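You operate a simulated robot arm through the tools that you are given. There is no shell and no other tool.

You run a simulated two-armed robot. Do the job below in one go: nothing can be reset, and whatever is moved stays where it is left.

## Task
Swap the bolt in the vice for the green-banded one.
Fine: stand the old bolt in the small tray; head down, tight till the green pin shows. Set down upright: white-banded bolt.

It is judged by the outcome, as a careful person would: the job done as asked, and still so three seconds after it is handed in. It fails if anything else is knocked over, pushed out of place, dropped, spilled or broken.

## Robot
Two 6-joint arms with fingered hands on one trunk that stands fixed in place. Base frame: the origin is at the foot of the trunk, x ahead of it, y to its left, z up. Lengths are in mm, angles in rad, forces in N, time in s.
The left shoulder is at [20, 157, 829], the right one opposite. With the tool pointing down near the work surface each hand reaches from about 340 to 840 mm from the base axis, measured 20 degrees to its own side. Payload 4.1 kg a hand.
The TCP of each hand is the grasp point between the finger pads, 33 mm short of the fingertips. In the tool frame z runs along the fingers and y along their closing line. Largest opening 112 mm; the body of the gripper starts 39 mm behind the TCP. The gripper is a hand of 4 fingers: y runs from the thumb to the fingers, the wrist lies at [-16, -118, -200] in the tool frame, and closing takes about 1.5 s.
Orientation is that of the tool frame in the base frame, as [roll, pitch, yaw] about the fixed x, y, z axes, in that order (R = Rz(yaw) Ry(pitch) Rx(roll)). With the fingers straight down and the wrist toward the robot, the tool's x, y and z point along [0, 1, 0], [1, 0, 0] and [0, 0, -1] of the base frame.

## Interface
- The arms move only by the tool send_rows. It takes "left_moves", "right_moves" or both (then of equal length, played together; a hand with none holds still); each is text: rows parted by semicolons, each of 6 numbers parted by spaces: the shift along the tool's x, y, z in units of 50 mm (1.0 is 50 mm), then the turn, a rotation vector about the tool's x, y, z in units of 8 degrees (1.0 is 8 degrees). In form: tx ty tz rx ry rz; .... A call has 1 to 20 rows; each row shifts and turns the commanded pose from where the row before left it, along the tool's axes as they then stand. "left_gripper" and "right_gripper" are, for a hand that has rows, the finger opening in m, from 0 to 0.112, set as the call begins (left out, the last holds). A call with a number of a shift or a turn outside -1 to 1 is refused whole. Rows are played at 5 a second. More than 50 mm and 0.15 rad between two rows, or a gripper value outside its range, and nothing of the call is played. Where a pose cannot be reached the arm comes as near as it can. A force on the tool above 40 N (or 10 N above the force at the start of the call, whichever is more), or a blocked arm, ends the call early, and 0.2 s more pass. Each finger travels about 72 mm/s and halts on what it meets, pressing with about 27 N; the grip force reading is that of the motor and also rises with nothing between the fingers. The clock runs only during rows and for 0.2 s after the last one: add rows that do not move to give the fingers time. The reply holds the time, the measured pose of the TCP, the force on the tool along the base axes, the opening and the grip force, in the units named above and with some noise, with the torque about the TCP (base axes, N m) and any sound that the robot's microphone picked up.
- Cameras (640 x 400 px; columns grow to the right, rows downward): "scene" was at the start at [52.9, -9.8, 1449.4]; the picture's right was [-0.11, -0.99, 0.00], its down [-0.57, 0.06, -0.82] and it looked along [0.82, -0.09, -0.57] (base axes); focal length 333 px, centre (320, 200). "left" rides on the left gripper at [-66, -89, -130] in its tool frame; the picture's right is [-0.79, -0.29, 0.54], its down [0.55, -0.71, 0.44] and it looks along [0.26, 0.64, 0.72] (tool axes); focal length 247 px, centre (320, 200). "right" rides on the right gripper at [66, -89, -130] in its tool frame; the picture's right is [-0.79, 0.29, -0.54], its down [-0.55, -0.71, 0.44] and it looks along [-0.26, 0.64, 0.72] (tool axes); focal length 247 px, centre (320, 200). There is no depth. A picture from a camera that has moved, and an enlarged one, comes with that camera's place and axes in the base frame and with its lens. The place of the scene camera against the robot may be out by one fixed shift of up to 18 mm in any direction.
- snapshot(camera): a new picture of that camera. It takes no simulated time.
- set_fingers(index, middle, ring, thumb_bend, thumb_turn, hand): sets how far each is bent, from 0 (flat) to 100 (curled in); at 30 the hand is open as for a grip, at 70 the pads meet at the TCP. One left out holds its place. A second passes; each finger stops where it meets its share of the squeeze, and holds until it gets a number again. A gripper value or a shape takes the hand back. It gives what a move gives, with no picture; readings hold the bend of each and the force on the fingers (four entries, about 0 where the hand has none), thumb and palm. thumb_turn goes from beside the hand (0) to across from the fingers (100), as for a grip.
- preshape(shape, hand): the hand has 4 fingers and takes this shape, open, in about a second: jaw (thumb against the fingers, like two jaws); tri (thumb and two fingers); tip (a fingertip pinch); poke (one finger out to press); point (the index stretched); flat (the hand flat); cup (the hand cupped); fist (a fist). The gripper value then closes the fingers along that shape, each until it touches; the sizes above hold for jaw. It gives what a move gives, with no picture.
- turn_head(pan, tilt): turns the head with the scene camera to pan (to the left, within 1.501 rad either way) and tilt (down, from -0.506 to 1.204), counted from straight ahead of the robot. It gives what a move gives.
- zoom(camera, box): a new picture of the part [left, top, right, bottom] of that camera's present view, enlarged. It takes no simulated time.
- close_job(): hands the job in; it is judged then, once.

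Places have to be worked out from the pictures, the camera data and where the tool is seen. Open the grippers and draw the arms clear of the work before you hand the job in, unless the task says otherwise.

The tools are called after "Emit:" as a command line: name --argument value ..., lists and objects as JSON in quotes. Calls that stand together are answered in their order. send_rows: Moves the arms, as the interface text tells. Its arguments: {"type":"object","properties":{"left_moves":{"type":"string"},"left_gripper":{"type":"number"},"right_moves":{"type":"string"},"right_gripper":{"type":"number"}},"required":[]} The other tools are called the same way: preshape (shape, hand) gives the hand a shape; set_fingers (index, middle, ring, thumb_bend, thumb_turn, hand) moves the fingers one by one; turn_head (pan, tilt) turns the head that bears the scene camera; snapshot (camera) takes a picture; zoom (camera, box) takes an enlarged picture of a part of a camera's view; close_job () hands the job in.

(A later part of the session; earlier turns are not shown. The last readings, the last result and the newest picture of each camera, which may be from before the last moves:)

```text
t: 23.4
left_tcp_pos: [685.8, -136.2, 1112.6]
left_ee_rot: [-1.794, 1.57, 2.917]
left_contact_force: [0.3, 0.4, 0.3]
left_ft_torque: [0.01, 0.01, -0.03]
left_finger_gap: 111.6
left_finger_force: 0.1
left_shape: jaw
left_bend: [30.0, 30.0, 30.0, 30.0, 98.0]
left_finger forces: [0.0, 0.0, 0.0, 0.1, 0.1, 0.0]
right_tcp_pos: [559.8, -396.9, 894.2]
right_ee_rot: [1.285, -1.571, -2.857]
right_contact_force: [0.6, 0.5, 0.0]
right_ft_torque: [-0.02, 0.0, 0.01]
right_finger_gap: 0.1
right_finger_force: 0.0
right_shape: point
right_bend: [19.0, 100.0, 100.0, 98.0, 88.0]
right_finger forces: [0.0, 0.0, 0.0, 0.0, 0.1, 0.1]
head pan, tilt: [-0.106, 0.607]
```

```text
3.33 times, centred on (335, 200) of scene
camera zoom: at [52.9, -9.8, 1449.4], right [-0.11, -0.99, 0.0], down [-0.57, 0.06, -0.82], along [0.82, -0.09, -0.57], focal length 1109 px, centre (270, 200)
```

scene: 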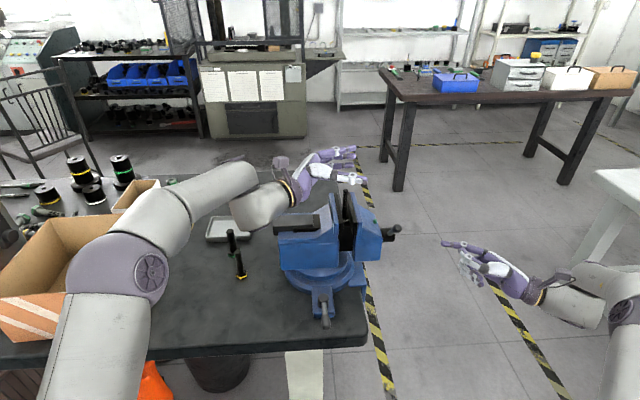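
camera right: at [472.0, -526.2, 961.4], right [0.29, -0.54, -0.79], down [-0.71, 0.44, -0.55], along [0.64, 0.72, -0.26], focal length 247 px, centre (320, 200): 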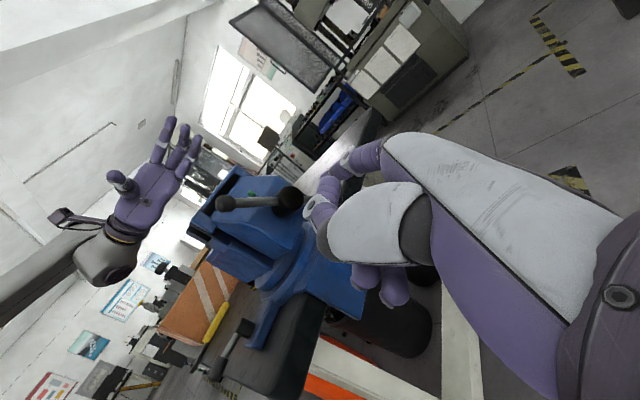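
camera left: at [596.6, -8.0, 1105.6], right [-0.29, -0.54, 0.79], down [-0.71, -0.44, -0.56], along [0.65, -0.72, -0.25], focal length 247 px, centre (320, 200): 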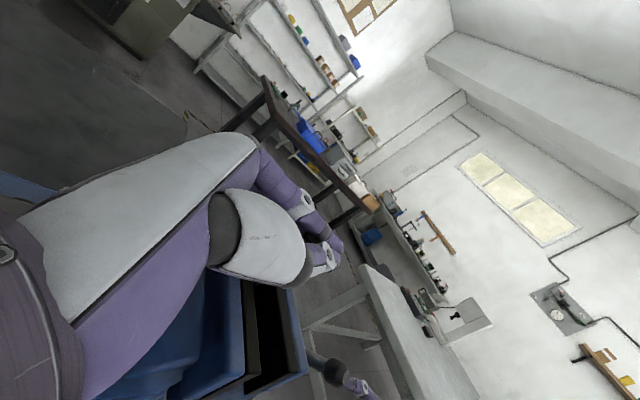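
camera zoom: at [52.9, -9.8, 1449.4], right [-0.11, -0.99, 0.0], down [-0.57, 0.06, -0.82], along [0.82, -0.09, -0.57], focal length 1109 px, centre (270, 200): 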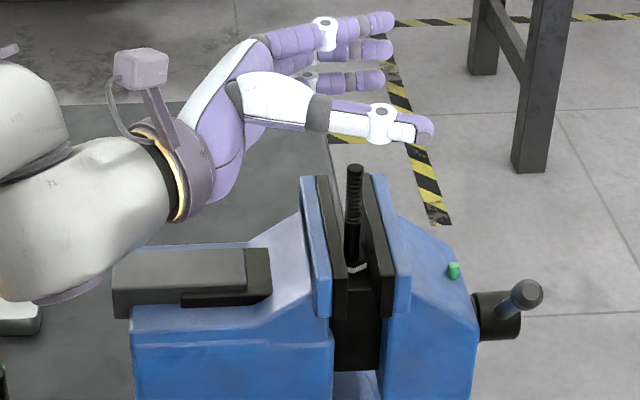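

The old bolt is untouched. I retract the left hand and bring the right index near the upper side of the bar, still outside the handle.

Emit:
send_rows --left_moves "0 -0.28 -0.93 0 0 0; 0 -0.28 -0.93 0 0 0; 0 -0.28 -0.93 0 0 0; 0 -0.28 -0.93 0 0 0; 0 -0.28 -0.93 0 0 0; 0 -0.28 -0.93 0 0 0" --right_moves "0.427 0.187 0.447 0 0 0; 0.427 0.187 0.447 0 0 0; 0.427 0.187 0.447 0 0 0; 0 0 0 0 0 0; 0 0 0 0 0 0; 0 0 0 0 0 0"

Emit:
zoom --camera "scene" --box '[340, 170, 480, 270]'

Emit:
snapshot --camera "right"

Emit:
snapshot --camera "left"

```text
t: 24.8
left_tcp_pos: [600.4, 138.7, 1112.6]
left_ee_rot: [0.175, 1.57, -1.399]
left_contact_force: [0.1, -0.1, 1.1]
left_ft_torque: [-0.01, 0.02, -0.02]
left_finger_gap: 111.7
left_finger_force: 0.1
left_shape: jaw
left_bend: [30.0, 30.0, 30.0, 30.0, 98.0]
left_finger forces: [0.1, 0.0, 0.0, 0.1, 0.0, 0.1]
right_tcp_pos: [587.2, -330.0, 956.3]
right_ee_rot: [2.124, -1.57, 2.589]
right_contact_force: [-0.1, -0.7, -0.2]
right_ft_torque: [0.01, -0.01, 0.02]
right_finger_gap: 0.0
right_finger_force: 0.0
right_shape: point
right_bend: [19.0, 100.0, 100.0, 98.0, 88.0]
right_finger forces: [0.0, 0.0, 0.0, 0.0, 0.1, 0.1]
head pan, tilt: [-0.106, 0.607]
```

```text
4.00 times, centred on (410, 220) of scene
camera zoom: at [53.0, -10.2, 1449.4], right [-0.11, -0.99, 0.0], down [-0.57, 0.06, -0.82], along [0.82, -0.09, -0.57], focal length 1331 px, centre (-40, 120)
```

zoom: 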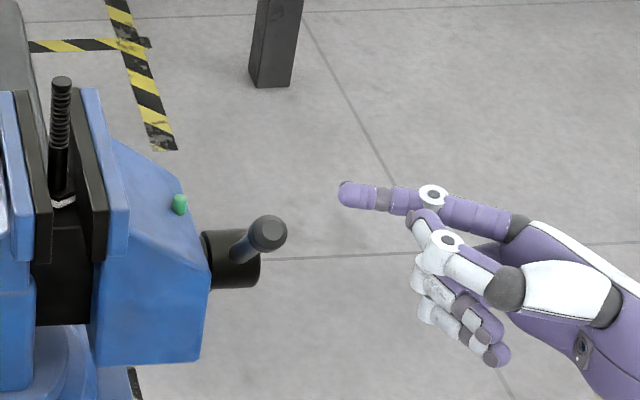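

```text
taken
camera right: at [498.8, -460.0, 1023.1], right [0.29, -0.54, -0.79], down [-0.71, 0.44, -0.55], along [0.64, 0.72, -0.26], focal length 247 px, centre (320, 200)
```

right: 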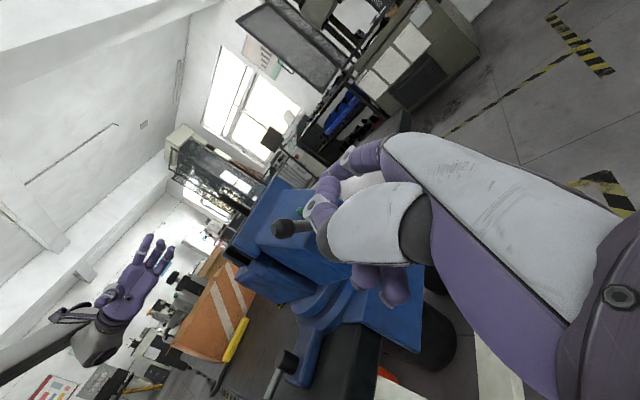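

```text
taken
camera left: at [512.6, 268.9, 1178.2], right [-0.29, -0.54, 0.79], down [-0.71, -0.43, -0.55], along [0.64, -0.72, -0.26], focal length 247 px, centre (320, 200)
```

left: 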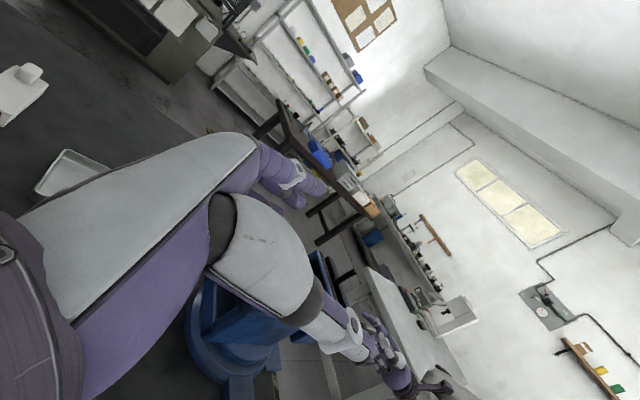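

Predicted and seen tip positions agree. I slide the finger in along +y above the bar.

Emit:
send_rows --right_moves "0 0 0.44 0 0 0; 0 0 0.44 0 0 0; 0 0 0.44 0 0 0; 0 0 0 0 0 0"

Emit:
zoom --camera "scene" --box '[340, 170, 480, 270]'

Emit:
zoom --camera "right" --box '[230, 130, 390, 270]'

```text
t: 25.8
left_tcp_pos: [601.7, 139.6, 1111.6]
left_ee_rot: [-1.08, 1.571, -2.651]
left_contact_force: [-0.1, 0.2, -0.9]
left_ft_torque: [0.01, 0.01, 0.03]
left_finger_gap: 111.8
left_finger_force: 0.2
left_shape: jaw
left_bend: [30.0, 30.0, 30.0, 30.0, 98.0]
left_finger forces: [0.1, 0.0, 0.0, 0.1, 0.1, 0.1]
right_tcp_pos: [581.6, -261.8, 957.7]
right_ee_rot: [0.186, -1.57, -1.755]
right_contact_force: [-0.3, -1.0, 0.7]
right_ft_torque: [0.03, -0.02, -0.03]
right_finger_gap: 0.0
right_finger_force: 0.0
right_shape: point
right_bend: [19.0, 100.0, 100.0, 98.0, 88.0]
right_finger forces: [0.0, 0.0, 0.0, 0.0, 0.1, 0.0]
head pan, tilt: [-0.106, 0.607]
```

```text
4.00 times, centred on (410, 220) of scene
camera zoom: at [52.9, -9.8, 1449.4], right [-0.11, -0.99, 0.0], down [-0.57, 0.06, -0.82], along [0.82, -0.09, -0.57], focal length 1331 px, centre (-40, 120)
```

zoom: 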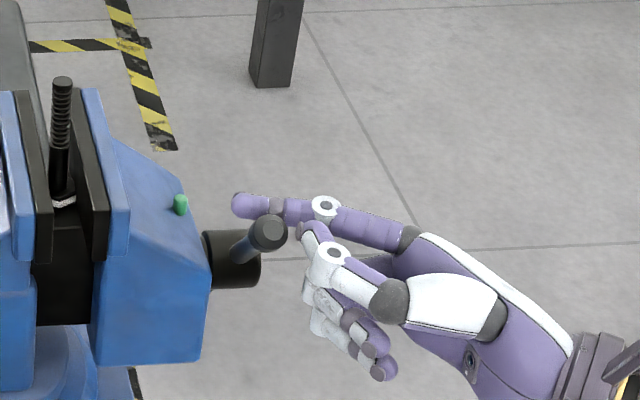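

```text
2.86 times, centred on (310, 200) of right
camera zoom: at [493.8, -392.3, 1024.6], right [0.29, -0.54, -0.79], down [-0.71, 0.44, -0.55], along [0.64, 0.72, -0.26], focal length 706 px, centre (349, 200)
```

zoom: 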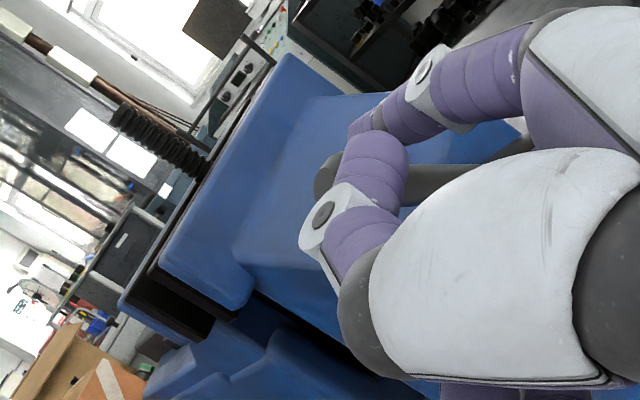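

The finger sits just above the bar, beyond its centre line. I push it about 40° in the loosening sense (counter-clockwise seen from the handle end) and watch force, pin and jaw.

Emit:
send_rows --right_moves "-0.2 -0.182 0 0 0 0; -0.21 -0.158 0 0 0 0; -0.192 -0.162 0 0 0 0; -0.218 -0.126 0 0 0 0; -0.236 -0.084 0 0 0 0; 0 0 0 0 0 0"

Emit:
zoom --camera "scene" --box '[320, 170, 460, 270]'

Emit:
zoom --camera "right" --box '[230, 130, 390, 270]'

```text
t: 27.2
left_tcp_pos: [600.6, 140.0, 1111.5]
left_ee_rot: [2.173, 1.569, 0.602]
left_contact_force: [0.2, 0.3, 0.3]
left_ft_torque: [0.03, 0.02, 0.0]
left_finger_gap: 111.5
left_finger_force: 0.0
left_shape: jaw
left_bend: [30.0, 30.0, 30.0, 30.0, 98.0]
left_finger forces: [0.0, 0.1, 0.1, 0.1, 0.1, 0.0]
right_tcp_pos: [547.1, -263.5, 904.4]
right_ee_rot: [2.991, -1.57, 1.724]
right_contact_force: [1.3, -2.2, 2.2]
right_ft_torque: [0.06, -0.19, -0.12]
right_finger_gap: 0.0
right_finger_force: 0.1
right_shape: point
right_bend: [18.0, 100.0, 100.0, 98.0, 88.0]
right_finger forces: [2.2, 0.0, 0.1, 0.0, 0.1, 0.1]
head pan, tilt: [-0.106, 0.607]
```

```text
4.00 times, centred on (390, 220) of scene
camera zoom: at [52.8, -9.8, 1449.4], right [-0.11, -0.99, 0.0], down [-0.57, 0.06, -0.82], along [0.82, -0.09, -0.57], focal length 1331 px, centre (40, 120)
```

zoom: 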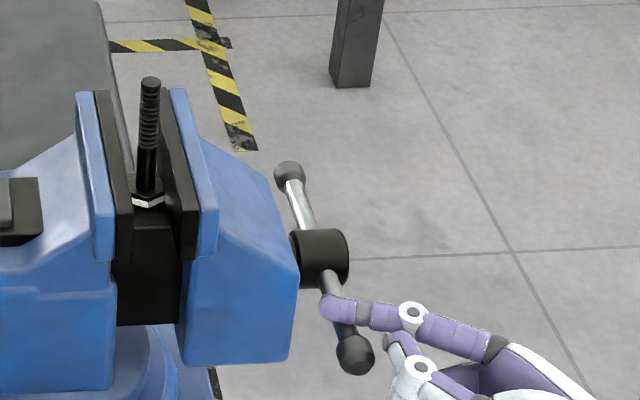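

```text
2.86 times, centred on (310, 200) of right
camera zoom: at [459.4, -393.1, 971.5], right [0.29, -0.54, -0.79], down [-0.71, 0.43, -0.55], along [0.64, 0.72, -0.26], focal length 706 px, centre (349, 200)
```

zoom: 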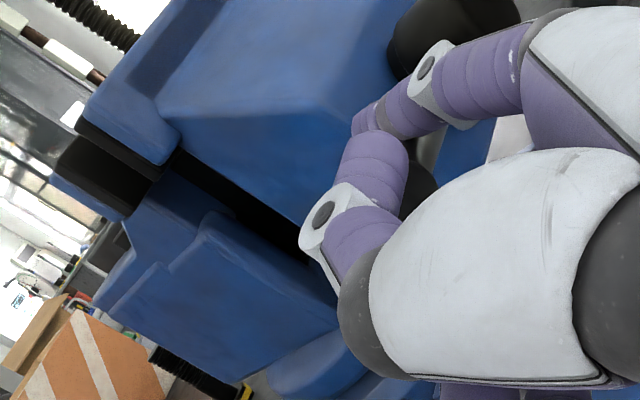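

The bar turns easily (2 N), the green pin has gone in and the jaw has opened slightly. I keep pushing around the lower part of the circle, drawing back a little as the jaw comes out.

Emit:
send_rows --right_moves "-0.498 -0.044 -0.04 0 0 0; -0.482 0.128 -0.04 0 0 0; -0.41 0.288 -0.03 0 0 0; -0.288 0.41 -0.03 0 0 0; -0.128 0.482 -0.03 0 0 0; 0 0 0 0 0 0"

Emit:
zoom --camera "scene" --box '[320, 170, 460, 270]'

Emit:
snapshot --camera "right"

```text
t: 28.6
left_tcp_pos: [601.5, 138.5, 1112.2]
left_ee_rot: [-1.208, 1.568, -2.779]
left_contact_force: [0.1, -0.2, -1.0]
left_ft_torque: [0.02, -0.02, 0.01]
left_finger_gap: 111.8
left_finger_force: 0.0
left_shape: jaw
left_bend: [30.0, 30.0, 30.0, 30.0, 98.0]
left_finger forces: [0.0, 0.0, 0.0, 0.0, 0.0, 0.1]
right_tcp_pos: [612.9, -271.0, 814.4]
right_ee_rot: [-1.985, -1.57, 0.415]
right_contact_force: [-0.9, 0.0, -0.2]
right_ft_torque: [-0.01, -0.04, 0.0]
right_finger_gap: 105.8
right_finger_force: 0.0
right_shape: point
right_bend: [20.0, 100.0, 100.0, 98.0, 88.0]
right_finger forces: [2.1, 0.1, 0.0, 0.1, 0.0, 0.0]
head pan, tilt: [-0.106, 0.607]
```

```text
4.00 times, centred on (390, 220) of scene
camera zoom: at [52.8, -9.7, 1449.4], right [-0.11, -0.99, 0.0], down [-0.57, 0.06, -0.82], along [0.82, -0.09, -0.57], focal length 1331 px, centre (40, 120)
```

zoom: 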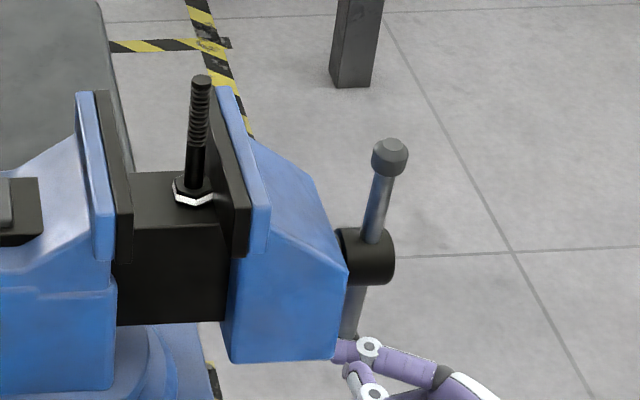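

```text
taken
camera right: at [523.9, -400.6, 882.1], right [0.29, -0.54, -0.79], down [-0.71, 0.43, -0.55], along [0.64, 0.72, -0.26], focal length 247 px, centre (320, 200)
```

right: 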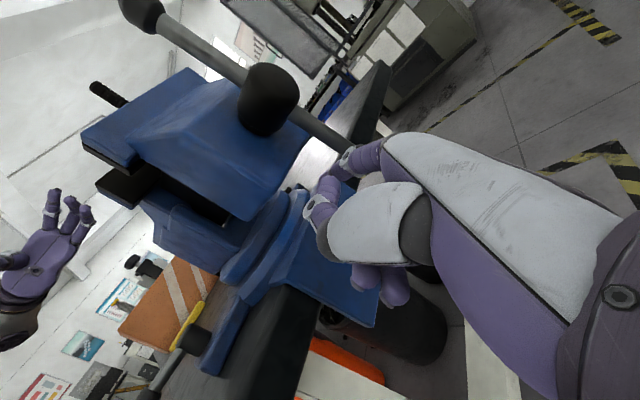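

The screw has a coarse lead: the jaw opened about 26 mm, the old bolt stands free on the slide and moved along with the jaw. That is enough; I draw the right hand back, lift it and turn it to point straight down.

Emit:
send_rows --right_moves "0 0 -0.8 0 0 0; 0 0 -0.8 0 0 0; 0 0 -0.8 0 0 0; 0.93 -0.26 0 0 0 0; 0.93 -0.26 0 0 0 0; 0.93 -0.26 0 0 0 0; 0.93 -0.26 0 0 0 0; 0 0 0 0 -0.9375 0; 0 0 0 0 -0.9375 0; 0 0 0 0 -0.9375 0; 0 0 0 0 -0.9375 0; 0 0 0 0 -0.9375 0; 0 0 0 0 -0.9375 0; 0 0 0 0 -0.9375 0; 0 0 0 0 -0.9375 0; 0 0 0 0 -0.9375 0; 0 0 0 0 -0.9375 0; 0 0 0 0 -0.9375 0; 0 0 0 0 -0.9375 0; 0 0 0 0 0 0"

Emit:
preshape --hand "right" --shape "jaw"

Emit:
zoom --camera "scene" --box '[320, 170, 460, 270]'

Emit:
snapshot --camera "right"

Emit:
snapshot --camera "scene"

```text
t: 32.8
left_tcp_pos: [601.1, 139.3, 1111.4]
left_ee_rot: [-2.53, 1.568, 2.181]
left_contact_force: [-0.3, -0.2, 0.2]
left_ft_torque: [-0.03, -0.02, 0.03]
left_finger_gap: 111.8
left_finger_force: 0.1
left_shape: jaw
left_bend: [30.0, 30.0, 30.0, 30.0, 98.0]
left_finger forces: [0.1, 0.1, 0.1, 0.0, 0.0, 0.1]
right_tcp_pos: [559.8, -391.5, 1000.4]
right_ee_rot: [-3.141, 0.0, 1.571]
right_contact_force: [0.2, -0.9, -0.4]
right_ft_torque: [-0.01, 0.01, 0.0]
right_finger_gap: 105.6
right_finger_force: 0.1
right_shape: point
right_bend: [19.0, 100.0, 100.0, 98.0, 88.0]
right_finger forces: [0.0, 0.0, 0.0, 0.1, 0.0, 0.0]
head pan, tilt: [-0.106, 0.607]
```

```text
t: 33.7
left_tcp_pos: [602.1, 139.2, 1112.3]
left_ee_rot: [2.107, 1.569, 0.535]
left_contact_force: [0.1, -0.3, -0.4]
left_ft_torque: [0.04, -0.02, -0.02]
left_finger_gap: 111.6
left_finger_force: 0.1
left_shape: jaw
left_bend: [30.0, 30.0, 30.0, 30.0, 98.0]
left_finger forces: [0.0, 0.0, 0.0, 0.0, 0.1, 0.0]
right_tcp_pos: [560.4, -393.0, 1001.4]
right_ee_rot: [3.141, 0.0, 1.571]
right_contact_force: [0.6, -0.6, -0.2]
right_ft_torque: [-0.02, 0.0, 0.02]
right_finger_gap: 111.7
right_finger_force: 0.0
right_shape: jaw
right_bend: [30.0, 30.0, 30.0, 30.0, 97.0]
right_finger forces: [0.0, 0.1, 0.1, 0.1, 0.1, 0.1]
head pan, tilt: [-0.106, 0.607]
```

```text
4.00 times, centred on (390, 220) of scene
camera zoom: at [52.9, -9.8, 1449.4], right [-0.11, -0.99, 0.0], down [-0.57, 0.06, -0.82], along [0.82, -0.09, -0.57], focal length 1331 px, centre (40, 120)
```

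zoom: 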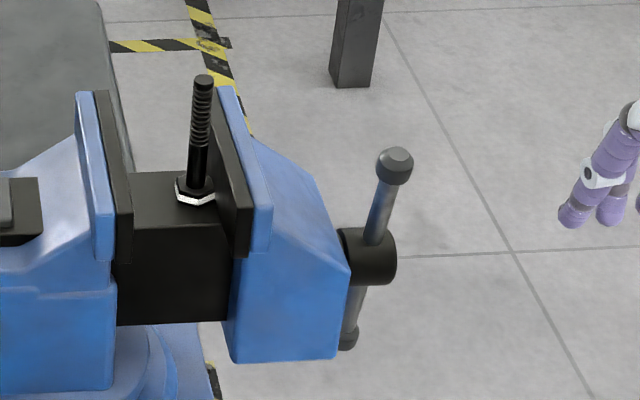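

```text
taken
camera right: at [471.7, -326.1, 1132.0], right [0.29, -0.79, 0.54], down [-0.71, -0.55, -0.44], along [0.64, -0.26, -0.72], focal length 247 px, centre (320, 200)
```

right: 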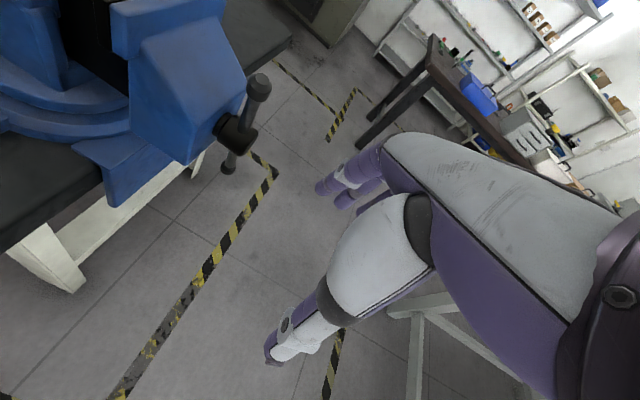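

```text
taken
```

scene: 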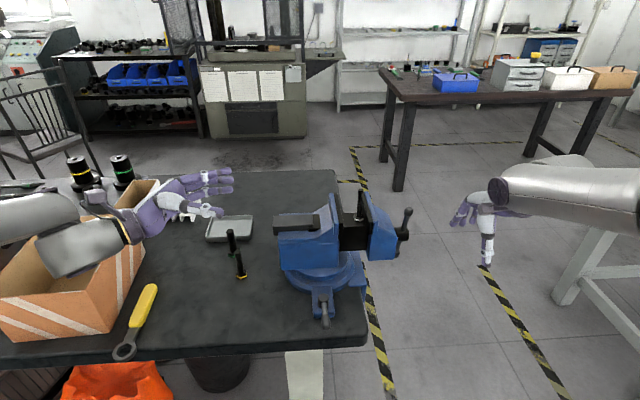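

The white bolt stands upright at about (686, −168), gap ≈ 50 mm. The right hand now points down; I carry it over the vice above the bolt, testing reach.

Emit:
send_rows --right_moves "0 0 -0.89 0 0 0; 0 0 -0.89 0 0 0; 0.9 0.16 0 0 0 0; 0.9 0.16 0 0 0 0; 0.9 0.16 0 0 0 0; 0.9 0.16 0 0 0 0; 0.9 0.16 0 0 0 0; 0 0.57 0 0 0 0; 0 0.57 0 0 0 0; 0 0.57 0 0 0 0; 0 0 0 0 0 0"

Emit:
zoom --camera "scene" --box '[280, 120, 460, 260]'

Emit:
snapshot --camera "right"

Emit:
snapshot --camera "left"

```text
t: 36.1
left_tcp_pos: [600.6, 138.6, 1111.4]
left_ee_rot: [-2.265, 1.569, 2.447]
left_contact_force: [0.6, 0.5, -0.2]
left_ft_torque: [-0.02, -0.02, 0.01]
left_finger_gap: 111.7
left_finger_force: 0.1
left_shape: jaw
left_bend: [30.0, 30.0, 30.0, 30.0, 98.0]
left_finger forces: [0.0, 0.0, 0.1, 0.0, 0.1, 0.1]
right_tcp_pos: [685.8, -164.0, 1092.8]
right_ee_rot: [3.141, -0.001, 1.571]
right_contact_force: [-0.5, 0.6, 0.3]
right_ft_torque: [-0.01, -0.01, 0.03]
right_finger_gap: 111.6
right_finger_force: 0.2
right_shape: jaw
right_bend: [30.0, 30.0, 30.0, 30.0, 98.0]
right_finger forces: [0.0, 0.0, 0.0, 0.0, 0.0, 0.0]
head pan, tilt: [-0.106, 0.607]
```

```text
2.86 times, centred on (370, 190) of scene
camera zoom: at [52.8, -9.8, 1449.4], right [-0.11, -0.99, 0.0], down [-0.57, 0.06, -0.82], along [0.82, -0.09, -0.57], focal length 951 px, centre (177, 229)
```

zoom: 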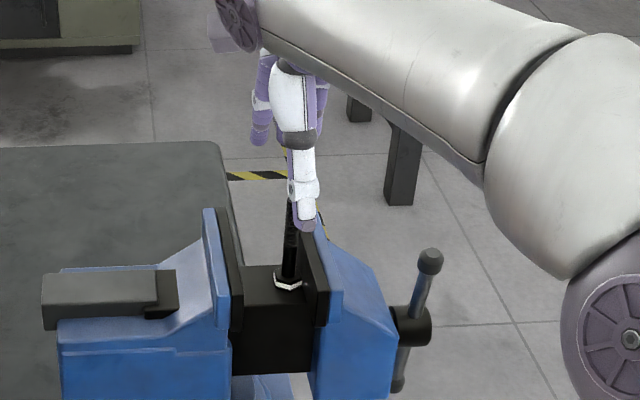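

```text
taken
camera right: at [598.3, -98.7, 1222.9], right [0.29, -0.79, 0.54], down [-0.71, -0.55, -0.44], along [0.64, -0.26, -0.72], focal length 247 px, centre (320, 200)
```

right: 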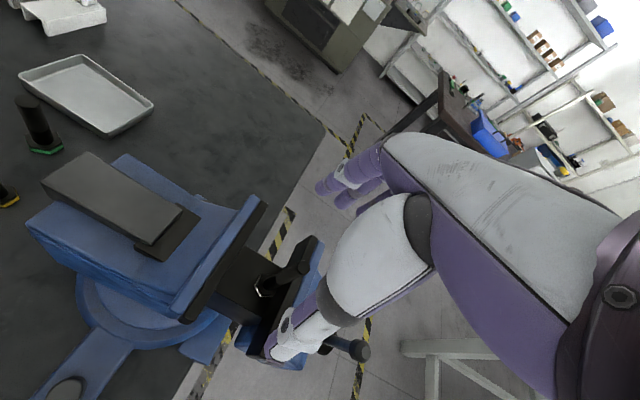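

```text
taken
camera left: at [512.7, 268.8, 1178.2], right [-0.29, -0.54, 0.79], down [-0.71, -0.43, -0.55], along [0.64, -0.72, -0.26], focal length 247 px, centre (320, 200)
```

left: 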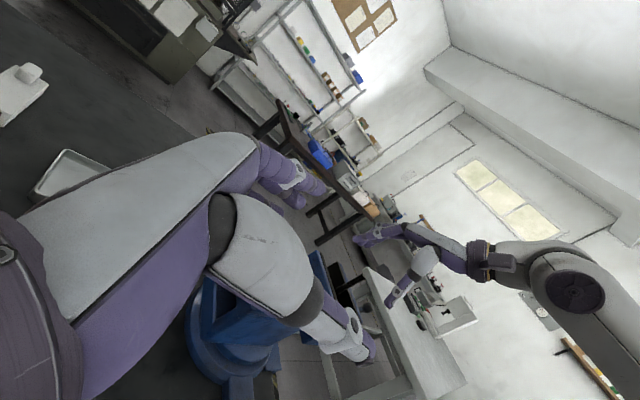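

Reach is fine here. I zoom the right camera to check the bolt's place between thumb and fingers.

Emit:
zoom --camera "right" --box '[220, 200, 380, 370]'

Emit:
zoom --camera "right" --box '[0, 40, 170, 210]'

```text
2.35 times, centred on (300, 285) of right
camera zoom: at [598.3, -98.7, 1222.9], right [0.29, -0.79, 0.54], down [-0.71, -0.55, -0.44], along [0.64, -0.26, -0.72], focal length 581 px, centre (367, 0)
```

zoom: 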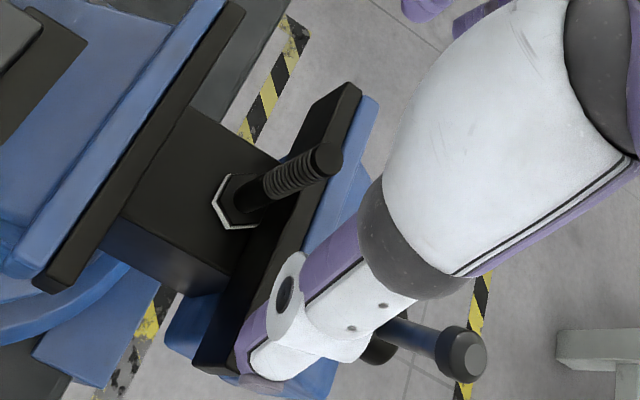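

```text
2.35 times, centred on (85, 125) of right
camera zoom: at [598.3, -98.7, 1222.9], right [0.29, -0.79, 0.54], down [-0.71, -0.55, -0.44], along [0.64, -0.26, -0.72], focal length 581 px, centre (873, 376)
```

zoom: 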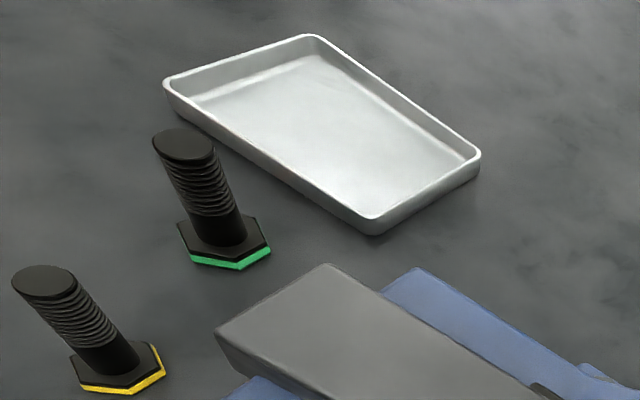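

Bolt confirmed at (686.5, −173) and upright; tray spans about x 820–925, y 118–252. I shift 9 mm and descend to z≈1037, then close.

Emit:
send_rows --right_moves "-0.18 0.01 0 0 0 0; 0 0 0.37 0 0 0; 0 0 0.37 0 0 0; 0 0 0.37 0 0 0; 0 0 0 0 0 0"

Emit:
zoom --camera "scene" --box '[300, 140, 420, 240]'

Emit:
zoom --camera "right" --box '[220, 180, 380, 350]'

Emit:
zoom --camera "left" --box '[300, 200, 460, 320]'

```text
t: 37.3
left_tcp_pos: [601.7, 140.3, 1111.5]
left_ee_rot: [-0.925, 1.57, -2.496]
left_contact_force: [0.1, 0.2, -0.4]
left_ft_torque: [0.02, -0.02, 0.0]
left_finger_gap: 112.1
left_finger_force: 0.1
left_shape: jaw
left_bend: [30.0, 30.0, 30.0, 30.0, 98.0]
left_finger forces: [0.0, 0.0, 0.0, 0.0, 0.0, 0.0]
right_tcp_pos: [685.6, -174.8, 1034.5]
right_ee_rot: [3.141, -0.001, 1.57]
right_contact_force: [0.1, -0.3, 0.3]
right_ft_torque: [-0.01, -0.01, 0.0]
right_finger_gap: 111.8
right_finger_force: 0.1
right_shape: jaw
right_bend: [30.0, 30.0, 30.0, 30.0, 98.0]
right_finger forces: [0.1, 0.0, 0.0, 0.0, 0.0, 0.0]
head pan, tilt: [-0.106, 0.607]
```

```text
4.00 times, centred on (360, 190) of scene
camera zoom: at [52.8, -9.7, 1449.4], right [-0.11, -0.99, 0.0], down [-0.57, 0.06, -0.82], along [0.82, -0.09, -0.57], focal length 1331 px, centre (160, 240)
```

zoom: 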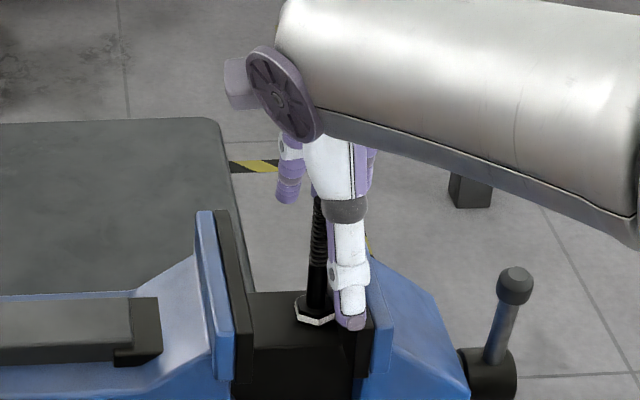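

```text
2.35 times, centred on (300, 265) of right
camera zoom: at [597.7, -109.7, 1165.2], right [0.29, -0.79, 0.54], down [-0.71, -0.55, -0.44], along [0.64, -0.26, -0.72], focal length 581 px, centre (367, 47)
```

zoom: 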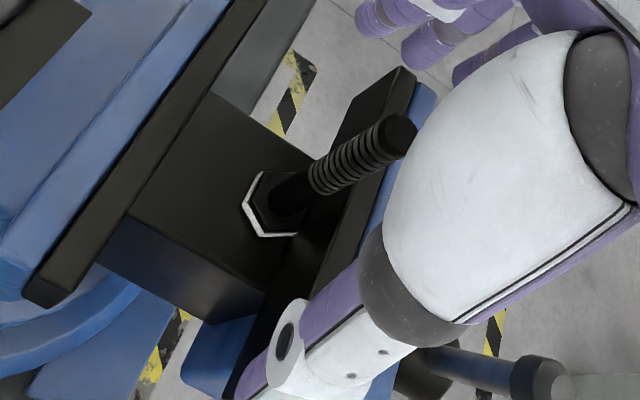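

```text
3.33 times, centred on (380, 260) of left
camera zoom: at [512.8, 268.9, 1178.1], right [-0.29, -0.54, 0.79], down [-0.71, -0.43, -0.55], along [0.64, -0.72, -0.26], focal length 823 px, centre (120, 0)
```

zoom: 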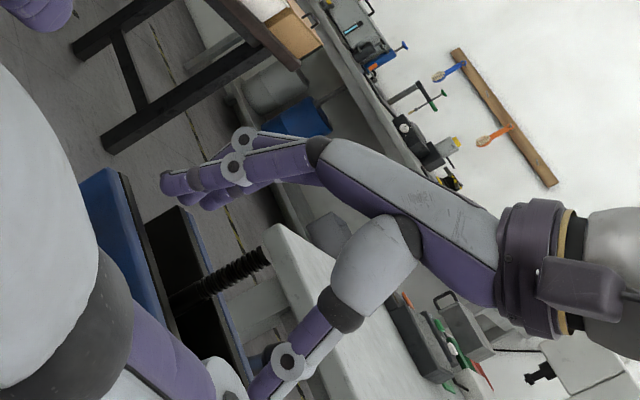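

The shank lies well between thumb and fingers. I raise 3 mm for jaw clearance and close.

Emit:
send_rows --right_moves "0.03 0.01 -0.07 0 0 0; 0 0 0 0 0 0; 0 0 0 0 0 0; 0 0 0 0 0 0; 0 0 0 0 0 0; 0 0 0 0 0 0; 0 0 0 0 0 0; 0 0 0 0 0 0; 0 0 0 0 0 0" --right_gripper 0.0

Emit:
zoom --camera "scene" --box '[300, 140, 420, 240]'

Emit:
zoom --camera "right" --box '[220, 180, 380, 350]'

Emit:
zoom --camera "left" --box '[300, 200, 460, 320]'

```text
t: 39.3
left_tcp_pos: [600.9, 139.3, 1112.8]
left_ee_rot: [0.415, 1.569, -1.155]
left_contact_force: [-0.1, 0.0, -0.2]
left_ft_torque: [-0.01, -0.03, -0.02]
left_finger_gap: 111.6
left_finger_force: 0.2
left_shape: jaw
left_bend: [30.0, 30.0, 30.0, 30.0, 98.0]
left_finger forces: [0.0, 0.1, 0.0, 0.0, 0.1, 0.0]
right_tcp_pos: [685.8, -173.4, 1038.3]
right_ee_rot: [-3.141, 0.001, 1.573]
right_contact_force: [0.5, -0.1, 0.0]
right_ft_torque: [0.04, -0.02, -0.05]
right_finger_gap: 0.1
right_finger_force: 27.0
right_shape: jaw
right_bend: [71.0, 70.0, 70.0, 73.0, 100.0]
right_finger forces: [17.0, 0.5, 0.0, 0.0, 22.5, 0.0]
head pan, tilt: [-0.106, 0.607]
```

```text
4.00 times, centred on (360, 190) of scene
camera zoom: at [52.9, -9.7, 1449.4], right [-0.11, -0.99, 0.0], down [-0.57, 0.06, -0.82], along [0.82, -0.09, -0.57], focal length 1331 px, centre (160, 240)
```

zoom: 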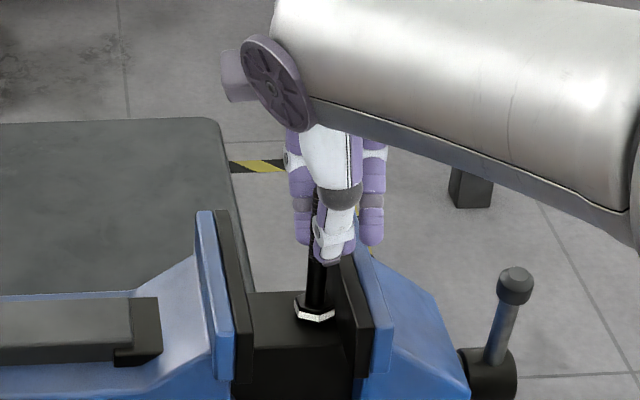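

```text
2.35 times, centred on (300, 265) of right
camera zoom: at [598.7, -107.8, 1169.0], right [0.29, -0.79, 0.54], down [-0.71, -0.55, -0.44], along [0.64, -0.26, -0.72], focal length 581 px, centre (367, 47)
```

zoom: 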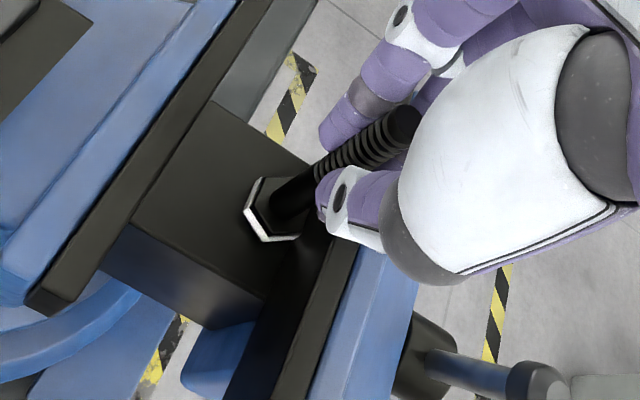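

```text
3.33 times, centred on (380, 260) of left
camera zoom: at [512.8, 268.9, 1178.1], right [-0.29, -0.54, 0.79], down [-0.71, -0.43, -0.55], along [0.64, -0.72, -0.26], focal length 823 px, centre (120, 0)
```

zoom: 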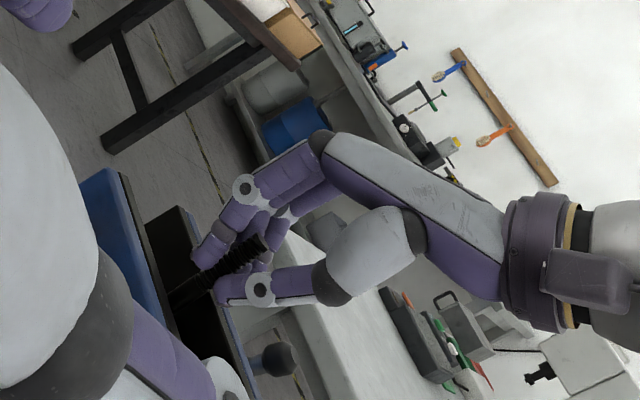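

Thumb and index met beside the bolt (it sits about 7 mm to the +y side of the thumb). I open, shift the hand +7 mm in y and close again.

Emit:
send_rows --right_moves "0 0 0 0 0 0; 0 0 0 0 0 0; 0 0 0 0 0 0; 0 0 0 0 0 0; 0 0 0 0 0 0; 0.07 0 0 0 0 0; 0.07 0 0 0 0 0; 0 0 0 0 0 0" --right_gripper 0.07

Emit:
zoom --camera "scene" --box '[300, 140, 420, 240]'

Emit:
zoom --camera "right" --box '[220, 180, 380, 350]'

```text
t: 41.1
left_tcp_pos: [600.9, 139.4, 1111.5]
left_ee_rot: [-2.159, 1.569, 2.554]
left_contact_force: [-0.8, 0.7, 0.4]
left_ft_torque: [0.0, 0.02, -0.04]
left_finger_gap: 111.4
left_finger_force: 0.1
left_shape: jaw
left_bend: [30.0, 30.0, 30.0, 30.0, 98.0]
left_finger forces: [0.1, 0.0, 0.0, 0.0, 0.0, 0.0]
right_tcp_pos: [685.7, -166.5, 1037.9]
right_ee_rot: [3.142, 0.0, 1.571]
right_contact_force: [0.5, 0.8, 0.3]
right_ft_torque: [0.0, 0.0, 0.0]
right_finger_gap: 69.9
right_finger_force: 0.0
right_shape: jaw
right_bend: [75.0, 40.0, 36.0, 64.0, 100.0]
right_finger forces: [0.0, 0.0, 0.1, 0.0, 0.0, 0.1]
head pan, tilt: [-0.106, 0.607]
```

```text
4.00 times, centred on (360, 190) of scene
camera zoom: at [52.9, -9.8, 1449.4], right [-0.11, -0.99, 0.0], down [-0.57, 0.06, -0.82], along [0.82, -0.09, -0.57], focal length 1331 px, centre (160, 240)
```

zoom: 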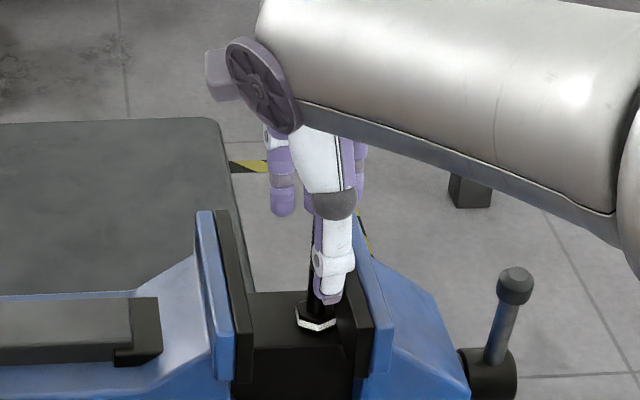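

```text
2.35 times, centred on (300, 265) of right
camera zoom: at [598.3, -101.0, 1169.8], right [0.29, -0.79, 0.54], down [-0.71, -0.55, -0.44], along [0.64, -0.26, -0.72], focal length 581 px, centre (367, 47)
```

zoom: 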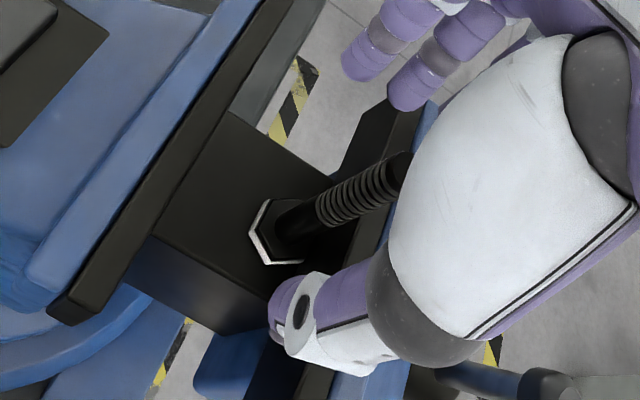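

The bend readings look odd; I give it time to settle and read again.

Emit:
send_rows --right_moves "0 0 0 0 0 0; 0 0 0 0 0 0; 0 0 0 0 0 0"

Emit:
snapshot --camera "right"

Emit:
zoom --camera "left" --box '[300, 200, 460, 320]'

```text
t: 41.9
left_tcp_pos: [600.4, 139.3, 1111.5]
left_ee_rot: [-0.026, 1.569, -1.594]
left_contact_force: [0.3, -0.8, 0.7]
left_ft_torque: [0.0, -0.01, -0.02]
left_finger_gap: 111.8
left_finger_force: 0.1
left_shape: jaw
left_bend: [30.0, 30.0, 30.0, 30.0, 98.0]
left_finger forces: [0.0, 0.0, 0.1, 0.1, 0.0, 0.1]
right_tcp_pos: [686.3, -166.4, 1038.4]
right_ee_rot: [-3.14, 0.001, 1.571]
right_contact_force: [-0.6, -0.6, 0.3]
right_ft_torque: [-0.01, -0.01, -0.04]
right_finger_gap: 69.7
right_finger_force: 0.1
right_shape: jaw
right_bend: [75.0, 40.0, 36.0, 64.0, 100.0]
right_finger forces: [0.0, 0.1, 0.0, 0.0, 0.0, 0.1]
head pan, tilt: [-0.106, 0.607]
```

```text
taken
camera right: at [598.4, -101.1, 1169.8], right [0.29, -0.79, 0.54], down [-0.71, -0.55, -0.44], along [0.64, -0.26, -0.72], focal length 247 px, centre (320, 200)
```

right: 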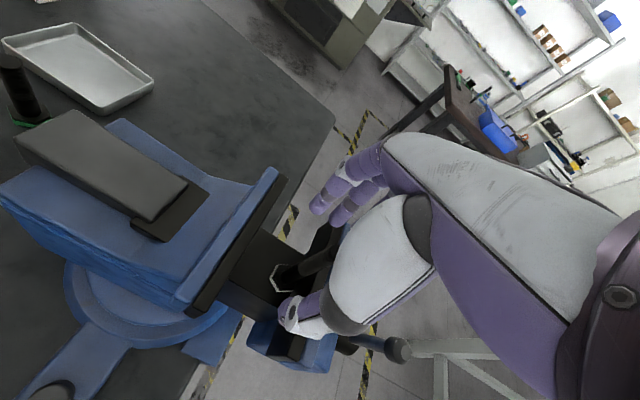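

```text
3.33 times, centred on (380, 260) of left
camera zoom: at [512.8, 268.8, 1178.1], right [-0.29, -0.54, 0.79], down [-0.71, -0.43, -0.55], along [0.64, -0.72, -0.26], focal length 823 px, centre (120, 0)
```

zoom: 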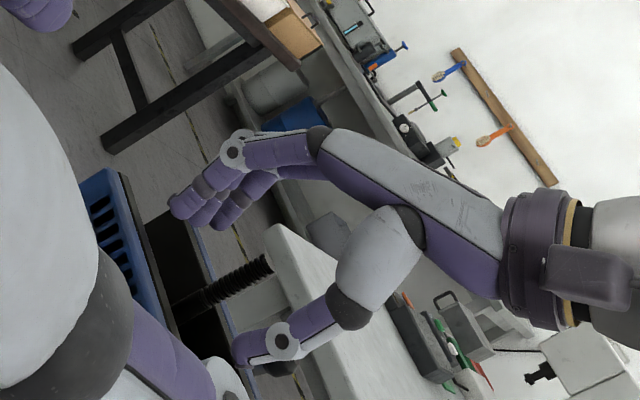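

The fingers are visibly open with the bolt between them and aligned with the thumb now. I close.

Emit:
send_rows --right_moves "0 0 0 0 0 0; 0 0 0 0 0 0; 0 0 0 0 0 0; 0 0 0 0 0 0; 0 0 0 0 0 0; 0 0 0 0 0 0; 0 0 0 0 0 0" --right_gripper 0.0

Emit:
zoom --camera "scene" --box '[300, 140, 420, 240]'

Emit:
zoom --camera "right" --box '[220, 180, 380, 350]'

Emit:
zoom --camera "left" --box '[300, 200, 460, 320]'

```text
t: 43.5
left_tcp_pos: [601.1, 139.9, 1112.9]
left_ee_rot: [1.238, 1.57, -0.334]
left_contact_force: [-0.6, 0.0, 0.7]
left_ft_torque: [-0.01, 0.0, -0.02]
left_finger_gap: 111.5
left_finger_force: 0.0
left_shape: jaw
left_bend: [30.0, 30.0, 30.0, 30.0, 98.0]
left_finger forces: [0.0, 0.0, 0.0, 0.1, 0.0, 0.0]
right_tcp_pos: [686.2, -166.5, 1037.4]
right_ee_rot: [-3.141, 0.0, 1.572]
right_contact_force: [-0.2, -0.7, 0.3]
right_ft_torque: [0.02, 0.03, 0.02]
right_finger_gap: 2.5
right_finger_force: 26.8
right_shape: jaw
right_bend: [70.0, 66.0, 70.0, 73.0, 100.0]
right_finger forces: [0.3, 13.3, 0.1, 0.0, 20.4, 0.1]
head pan, tilt: [-0.106, 0.607]
```

```text
4.00 times, centred on (360, 190) of scene
camera zoom: at [52.9, -9.8, 1449.4], right [-0.11, -0.99, 0.0], down [-0.57, 0.06, -0.82], along [0.82, -0.09, -0.57], focal length 1331 px, centre (160, 240)
```

zoom: 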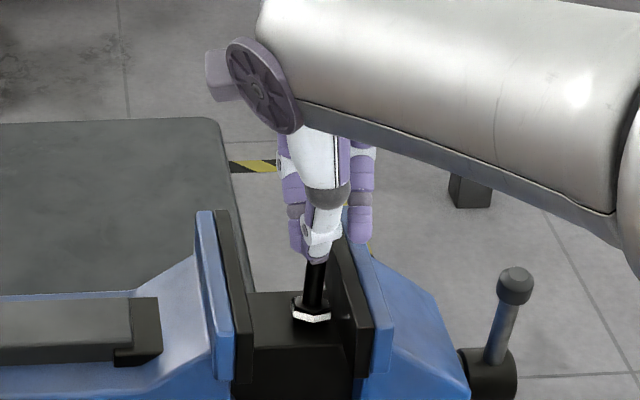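

```text
2.35 times, centred on (300, 265) of right
camera zoom: at [598.4, -101.1, 1169.7], right [0.29, -0.79, 0.54], down [-0.71, -0.55, -0.44], along [0.64, -0.26, -0.72], focal length 581 px, centre (367, 47)
```

zoom: 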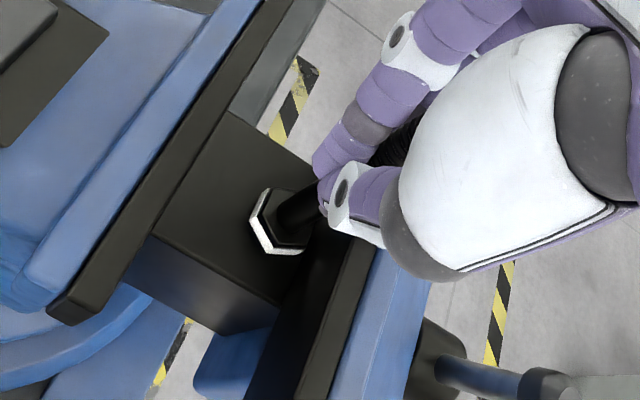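

```text
3.33 times, centred on (380, 260) of left
camera zoom: at [512.8, 268.8, 1178.1], right [-0.29, -0.54, 0.79], down [-0.71, -0.43, -0.55], along [0.64, -0.72, -0.26], focal length 823 px, centre (120, 0)
```

zoom: 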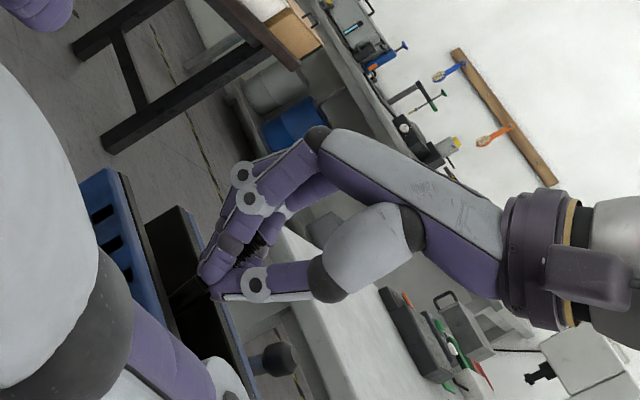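

Now the grip holds the bolt (thumb against middle finger, gap 2.5 with ~13–20 N). I lift 50 mm and check.

Emit:
send_rows --right_moves "0 0 -0.25 0 0 0; 0 0 -0.25 0 0 0; 0 0 -0.25 0 0 0; 0 0 -0.3 0 0 0; 0 0 0 0 0 0"

Emit:
zoom --camera "scene" --box '[300, 120, 420, 240]'

Emit:
zoom --camera "right" --box '[220, 180, 380, 350]'

Emit:
zoom --camera "left" --box '[300, 180, 480, 320]'

```text
t: 44.7
left_tcp_pos: [601.7, 139.1, 1111.8]
left_ee_rot: [-2.346, 1.57, 2.368]
left_contact_force: [-0.2, 0.0, 0.3]
left_ft_torque: [-0.01, -0.03, 0.02]
left_finger_gap: 111.7
left_finger_force: 0.0
left_shape: jaw
left_bend: [30.0, 30.0, 30.0, 30.0, 98.0]
left_finger forces: [0.0, 0.2, 0.1, 0.0, 0.0, 0.0]
right_tcp_pos: [685.7, -166.5, 1090.0]
right_ee_rot: [-3.141, 0.0, 1.57]
right_contact_force: [0.1, 0.3, -2.0]
right_ft_torque: [-0.01, 0.0, 0.04]
right_finger_gap: 2.5
right_finger_force: 26.7
right_shape: jaw
right_bend: [70.0, 65.0, 70.0, 73.0, 100.0]
right_finger forces: [0.4, 13.2, 0.0, 0.0, 20.5, 0.0]
head pan, tilt: [-0.106, 0.607]
```

```text
3.33 times, centred on (360, 180) of scene
camera zoom: at [52.9, -9.8, 1449.4], right [-0.11, -0.99, 0.0], down [-0.57, 0.06, -0.82], along [0.82, -0.09, -0.57], focal length 1109 px, centre (187, 267)
```

zoom: 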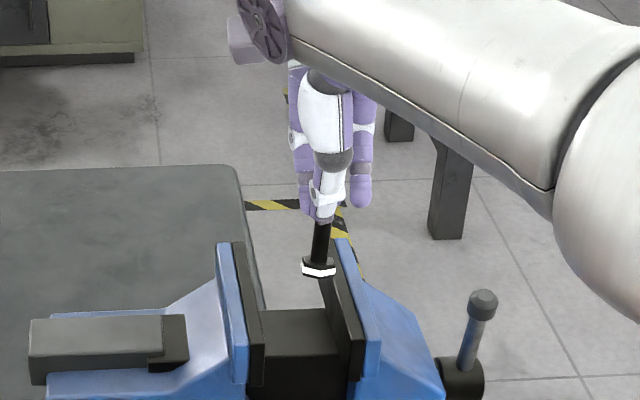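

```text
2.35 times, centred on (300, 265) of right
camera zoom: at [597.7, -101.6, 1221.7], right [0.29, -0.79, 0.54], down [-0.71, -0.55, -0.44], along [0.64, -0.26, -0.72], focal length 581 px, centre (367, 47)
```

zoom: 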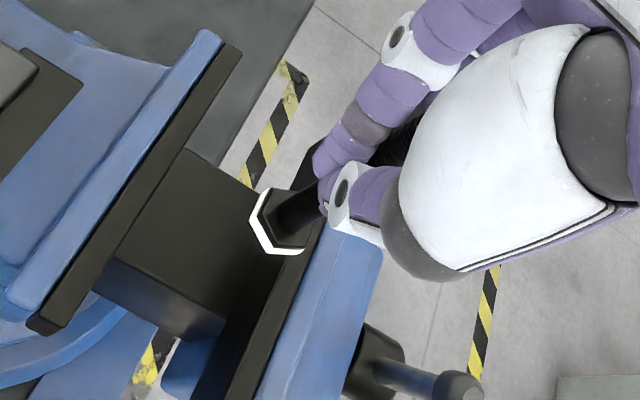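

```text
2.86 times, centred on (390, 250) of left
camera zoom: at [512.8, 268.8, 1178.1], right [-0.29, -0.54, 0.79], down [-0.71, -0.43, -0.55], along [0.64, -0.72, -0.26], focal length 706 px, centre (120, 57)
```

zoom: 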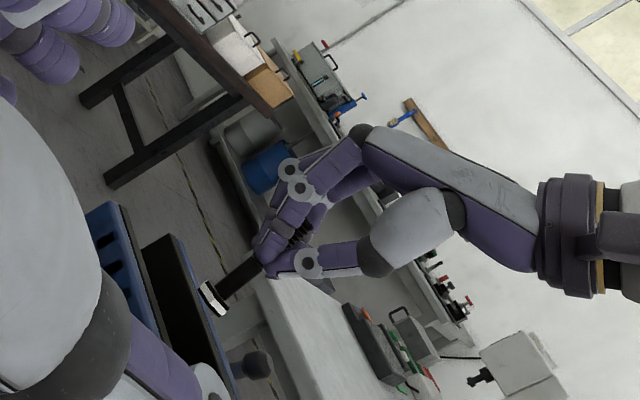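

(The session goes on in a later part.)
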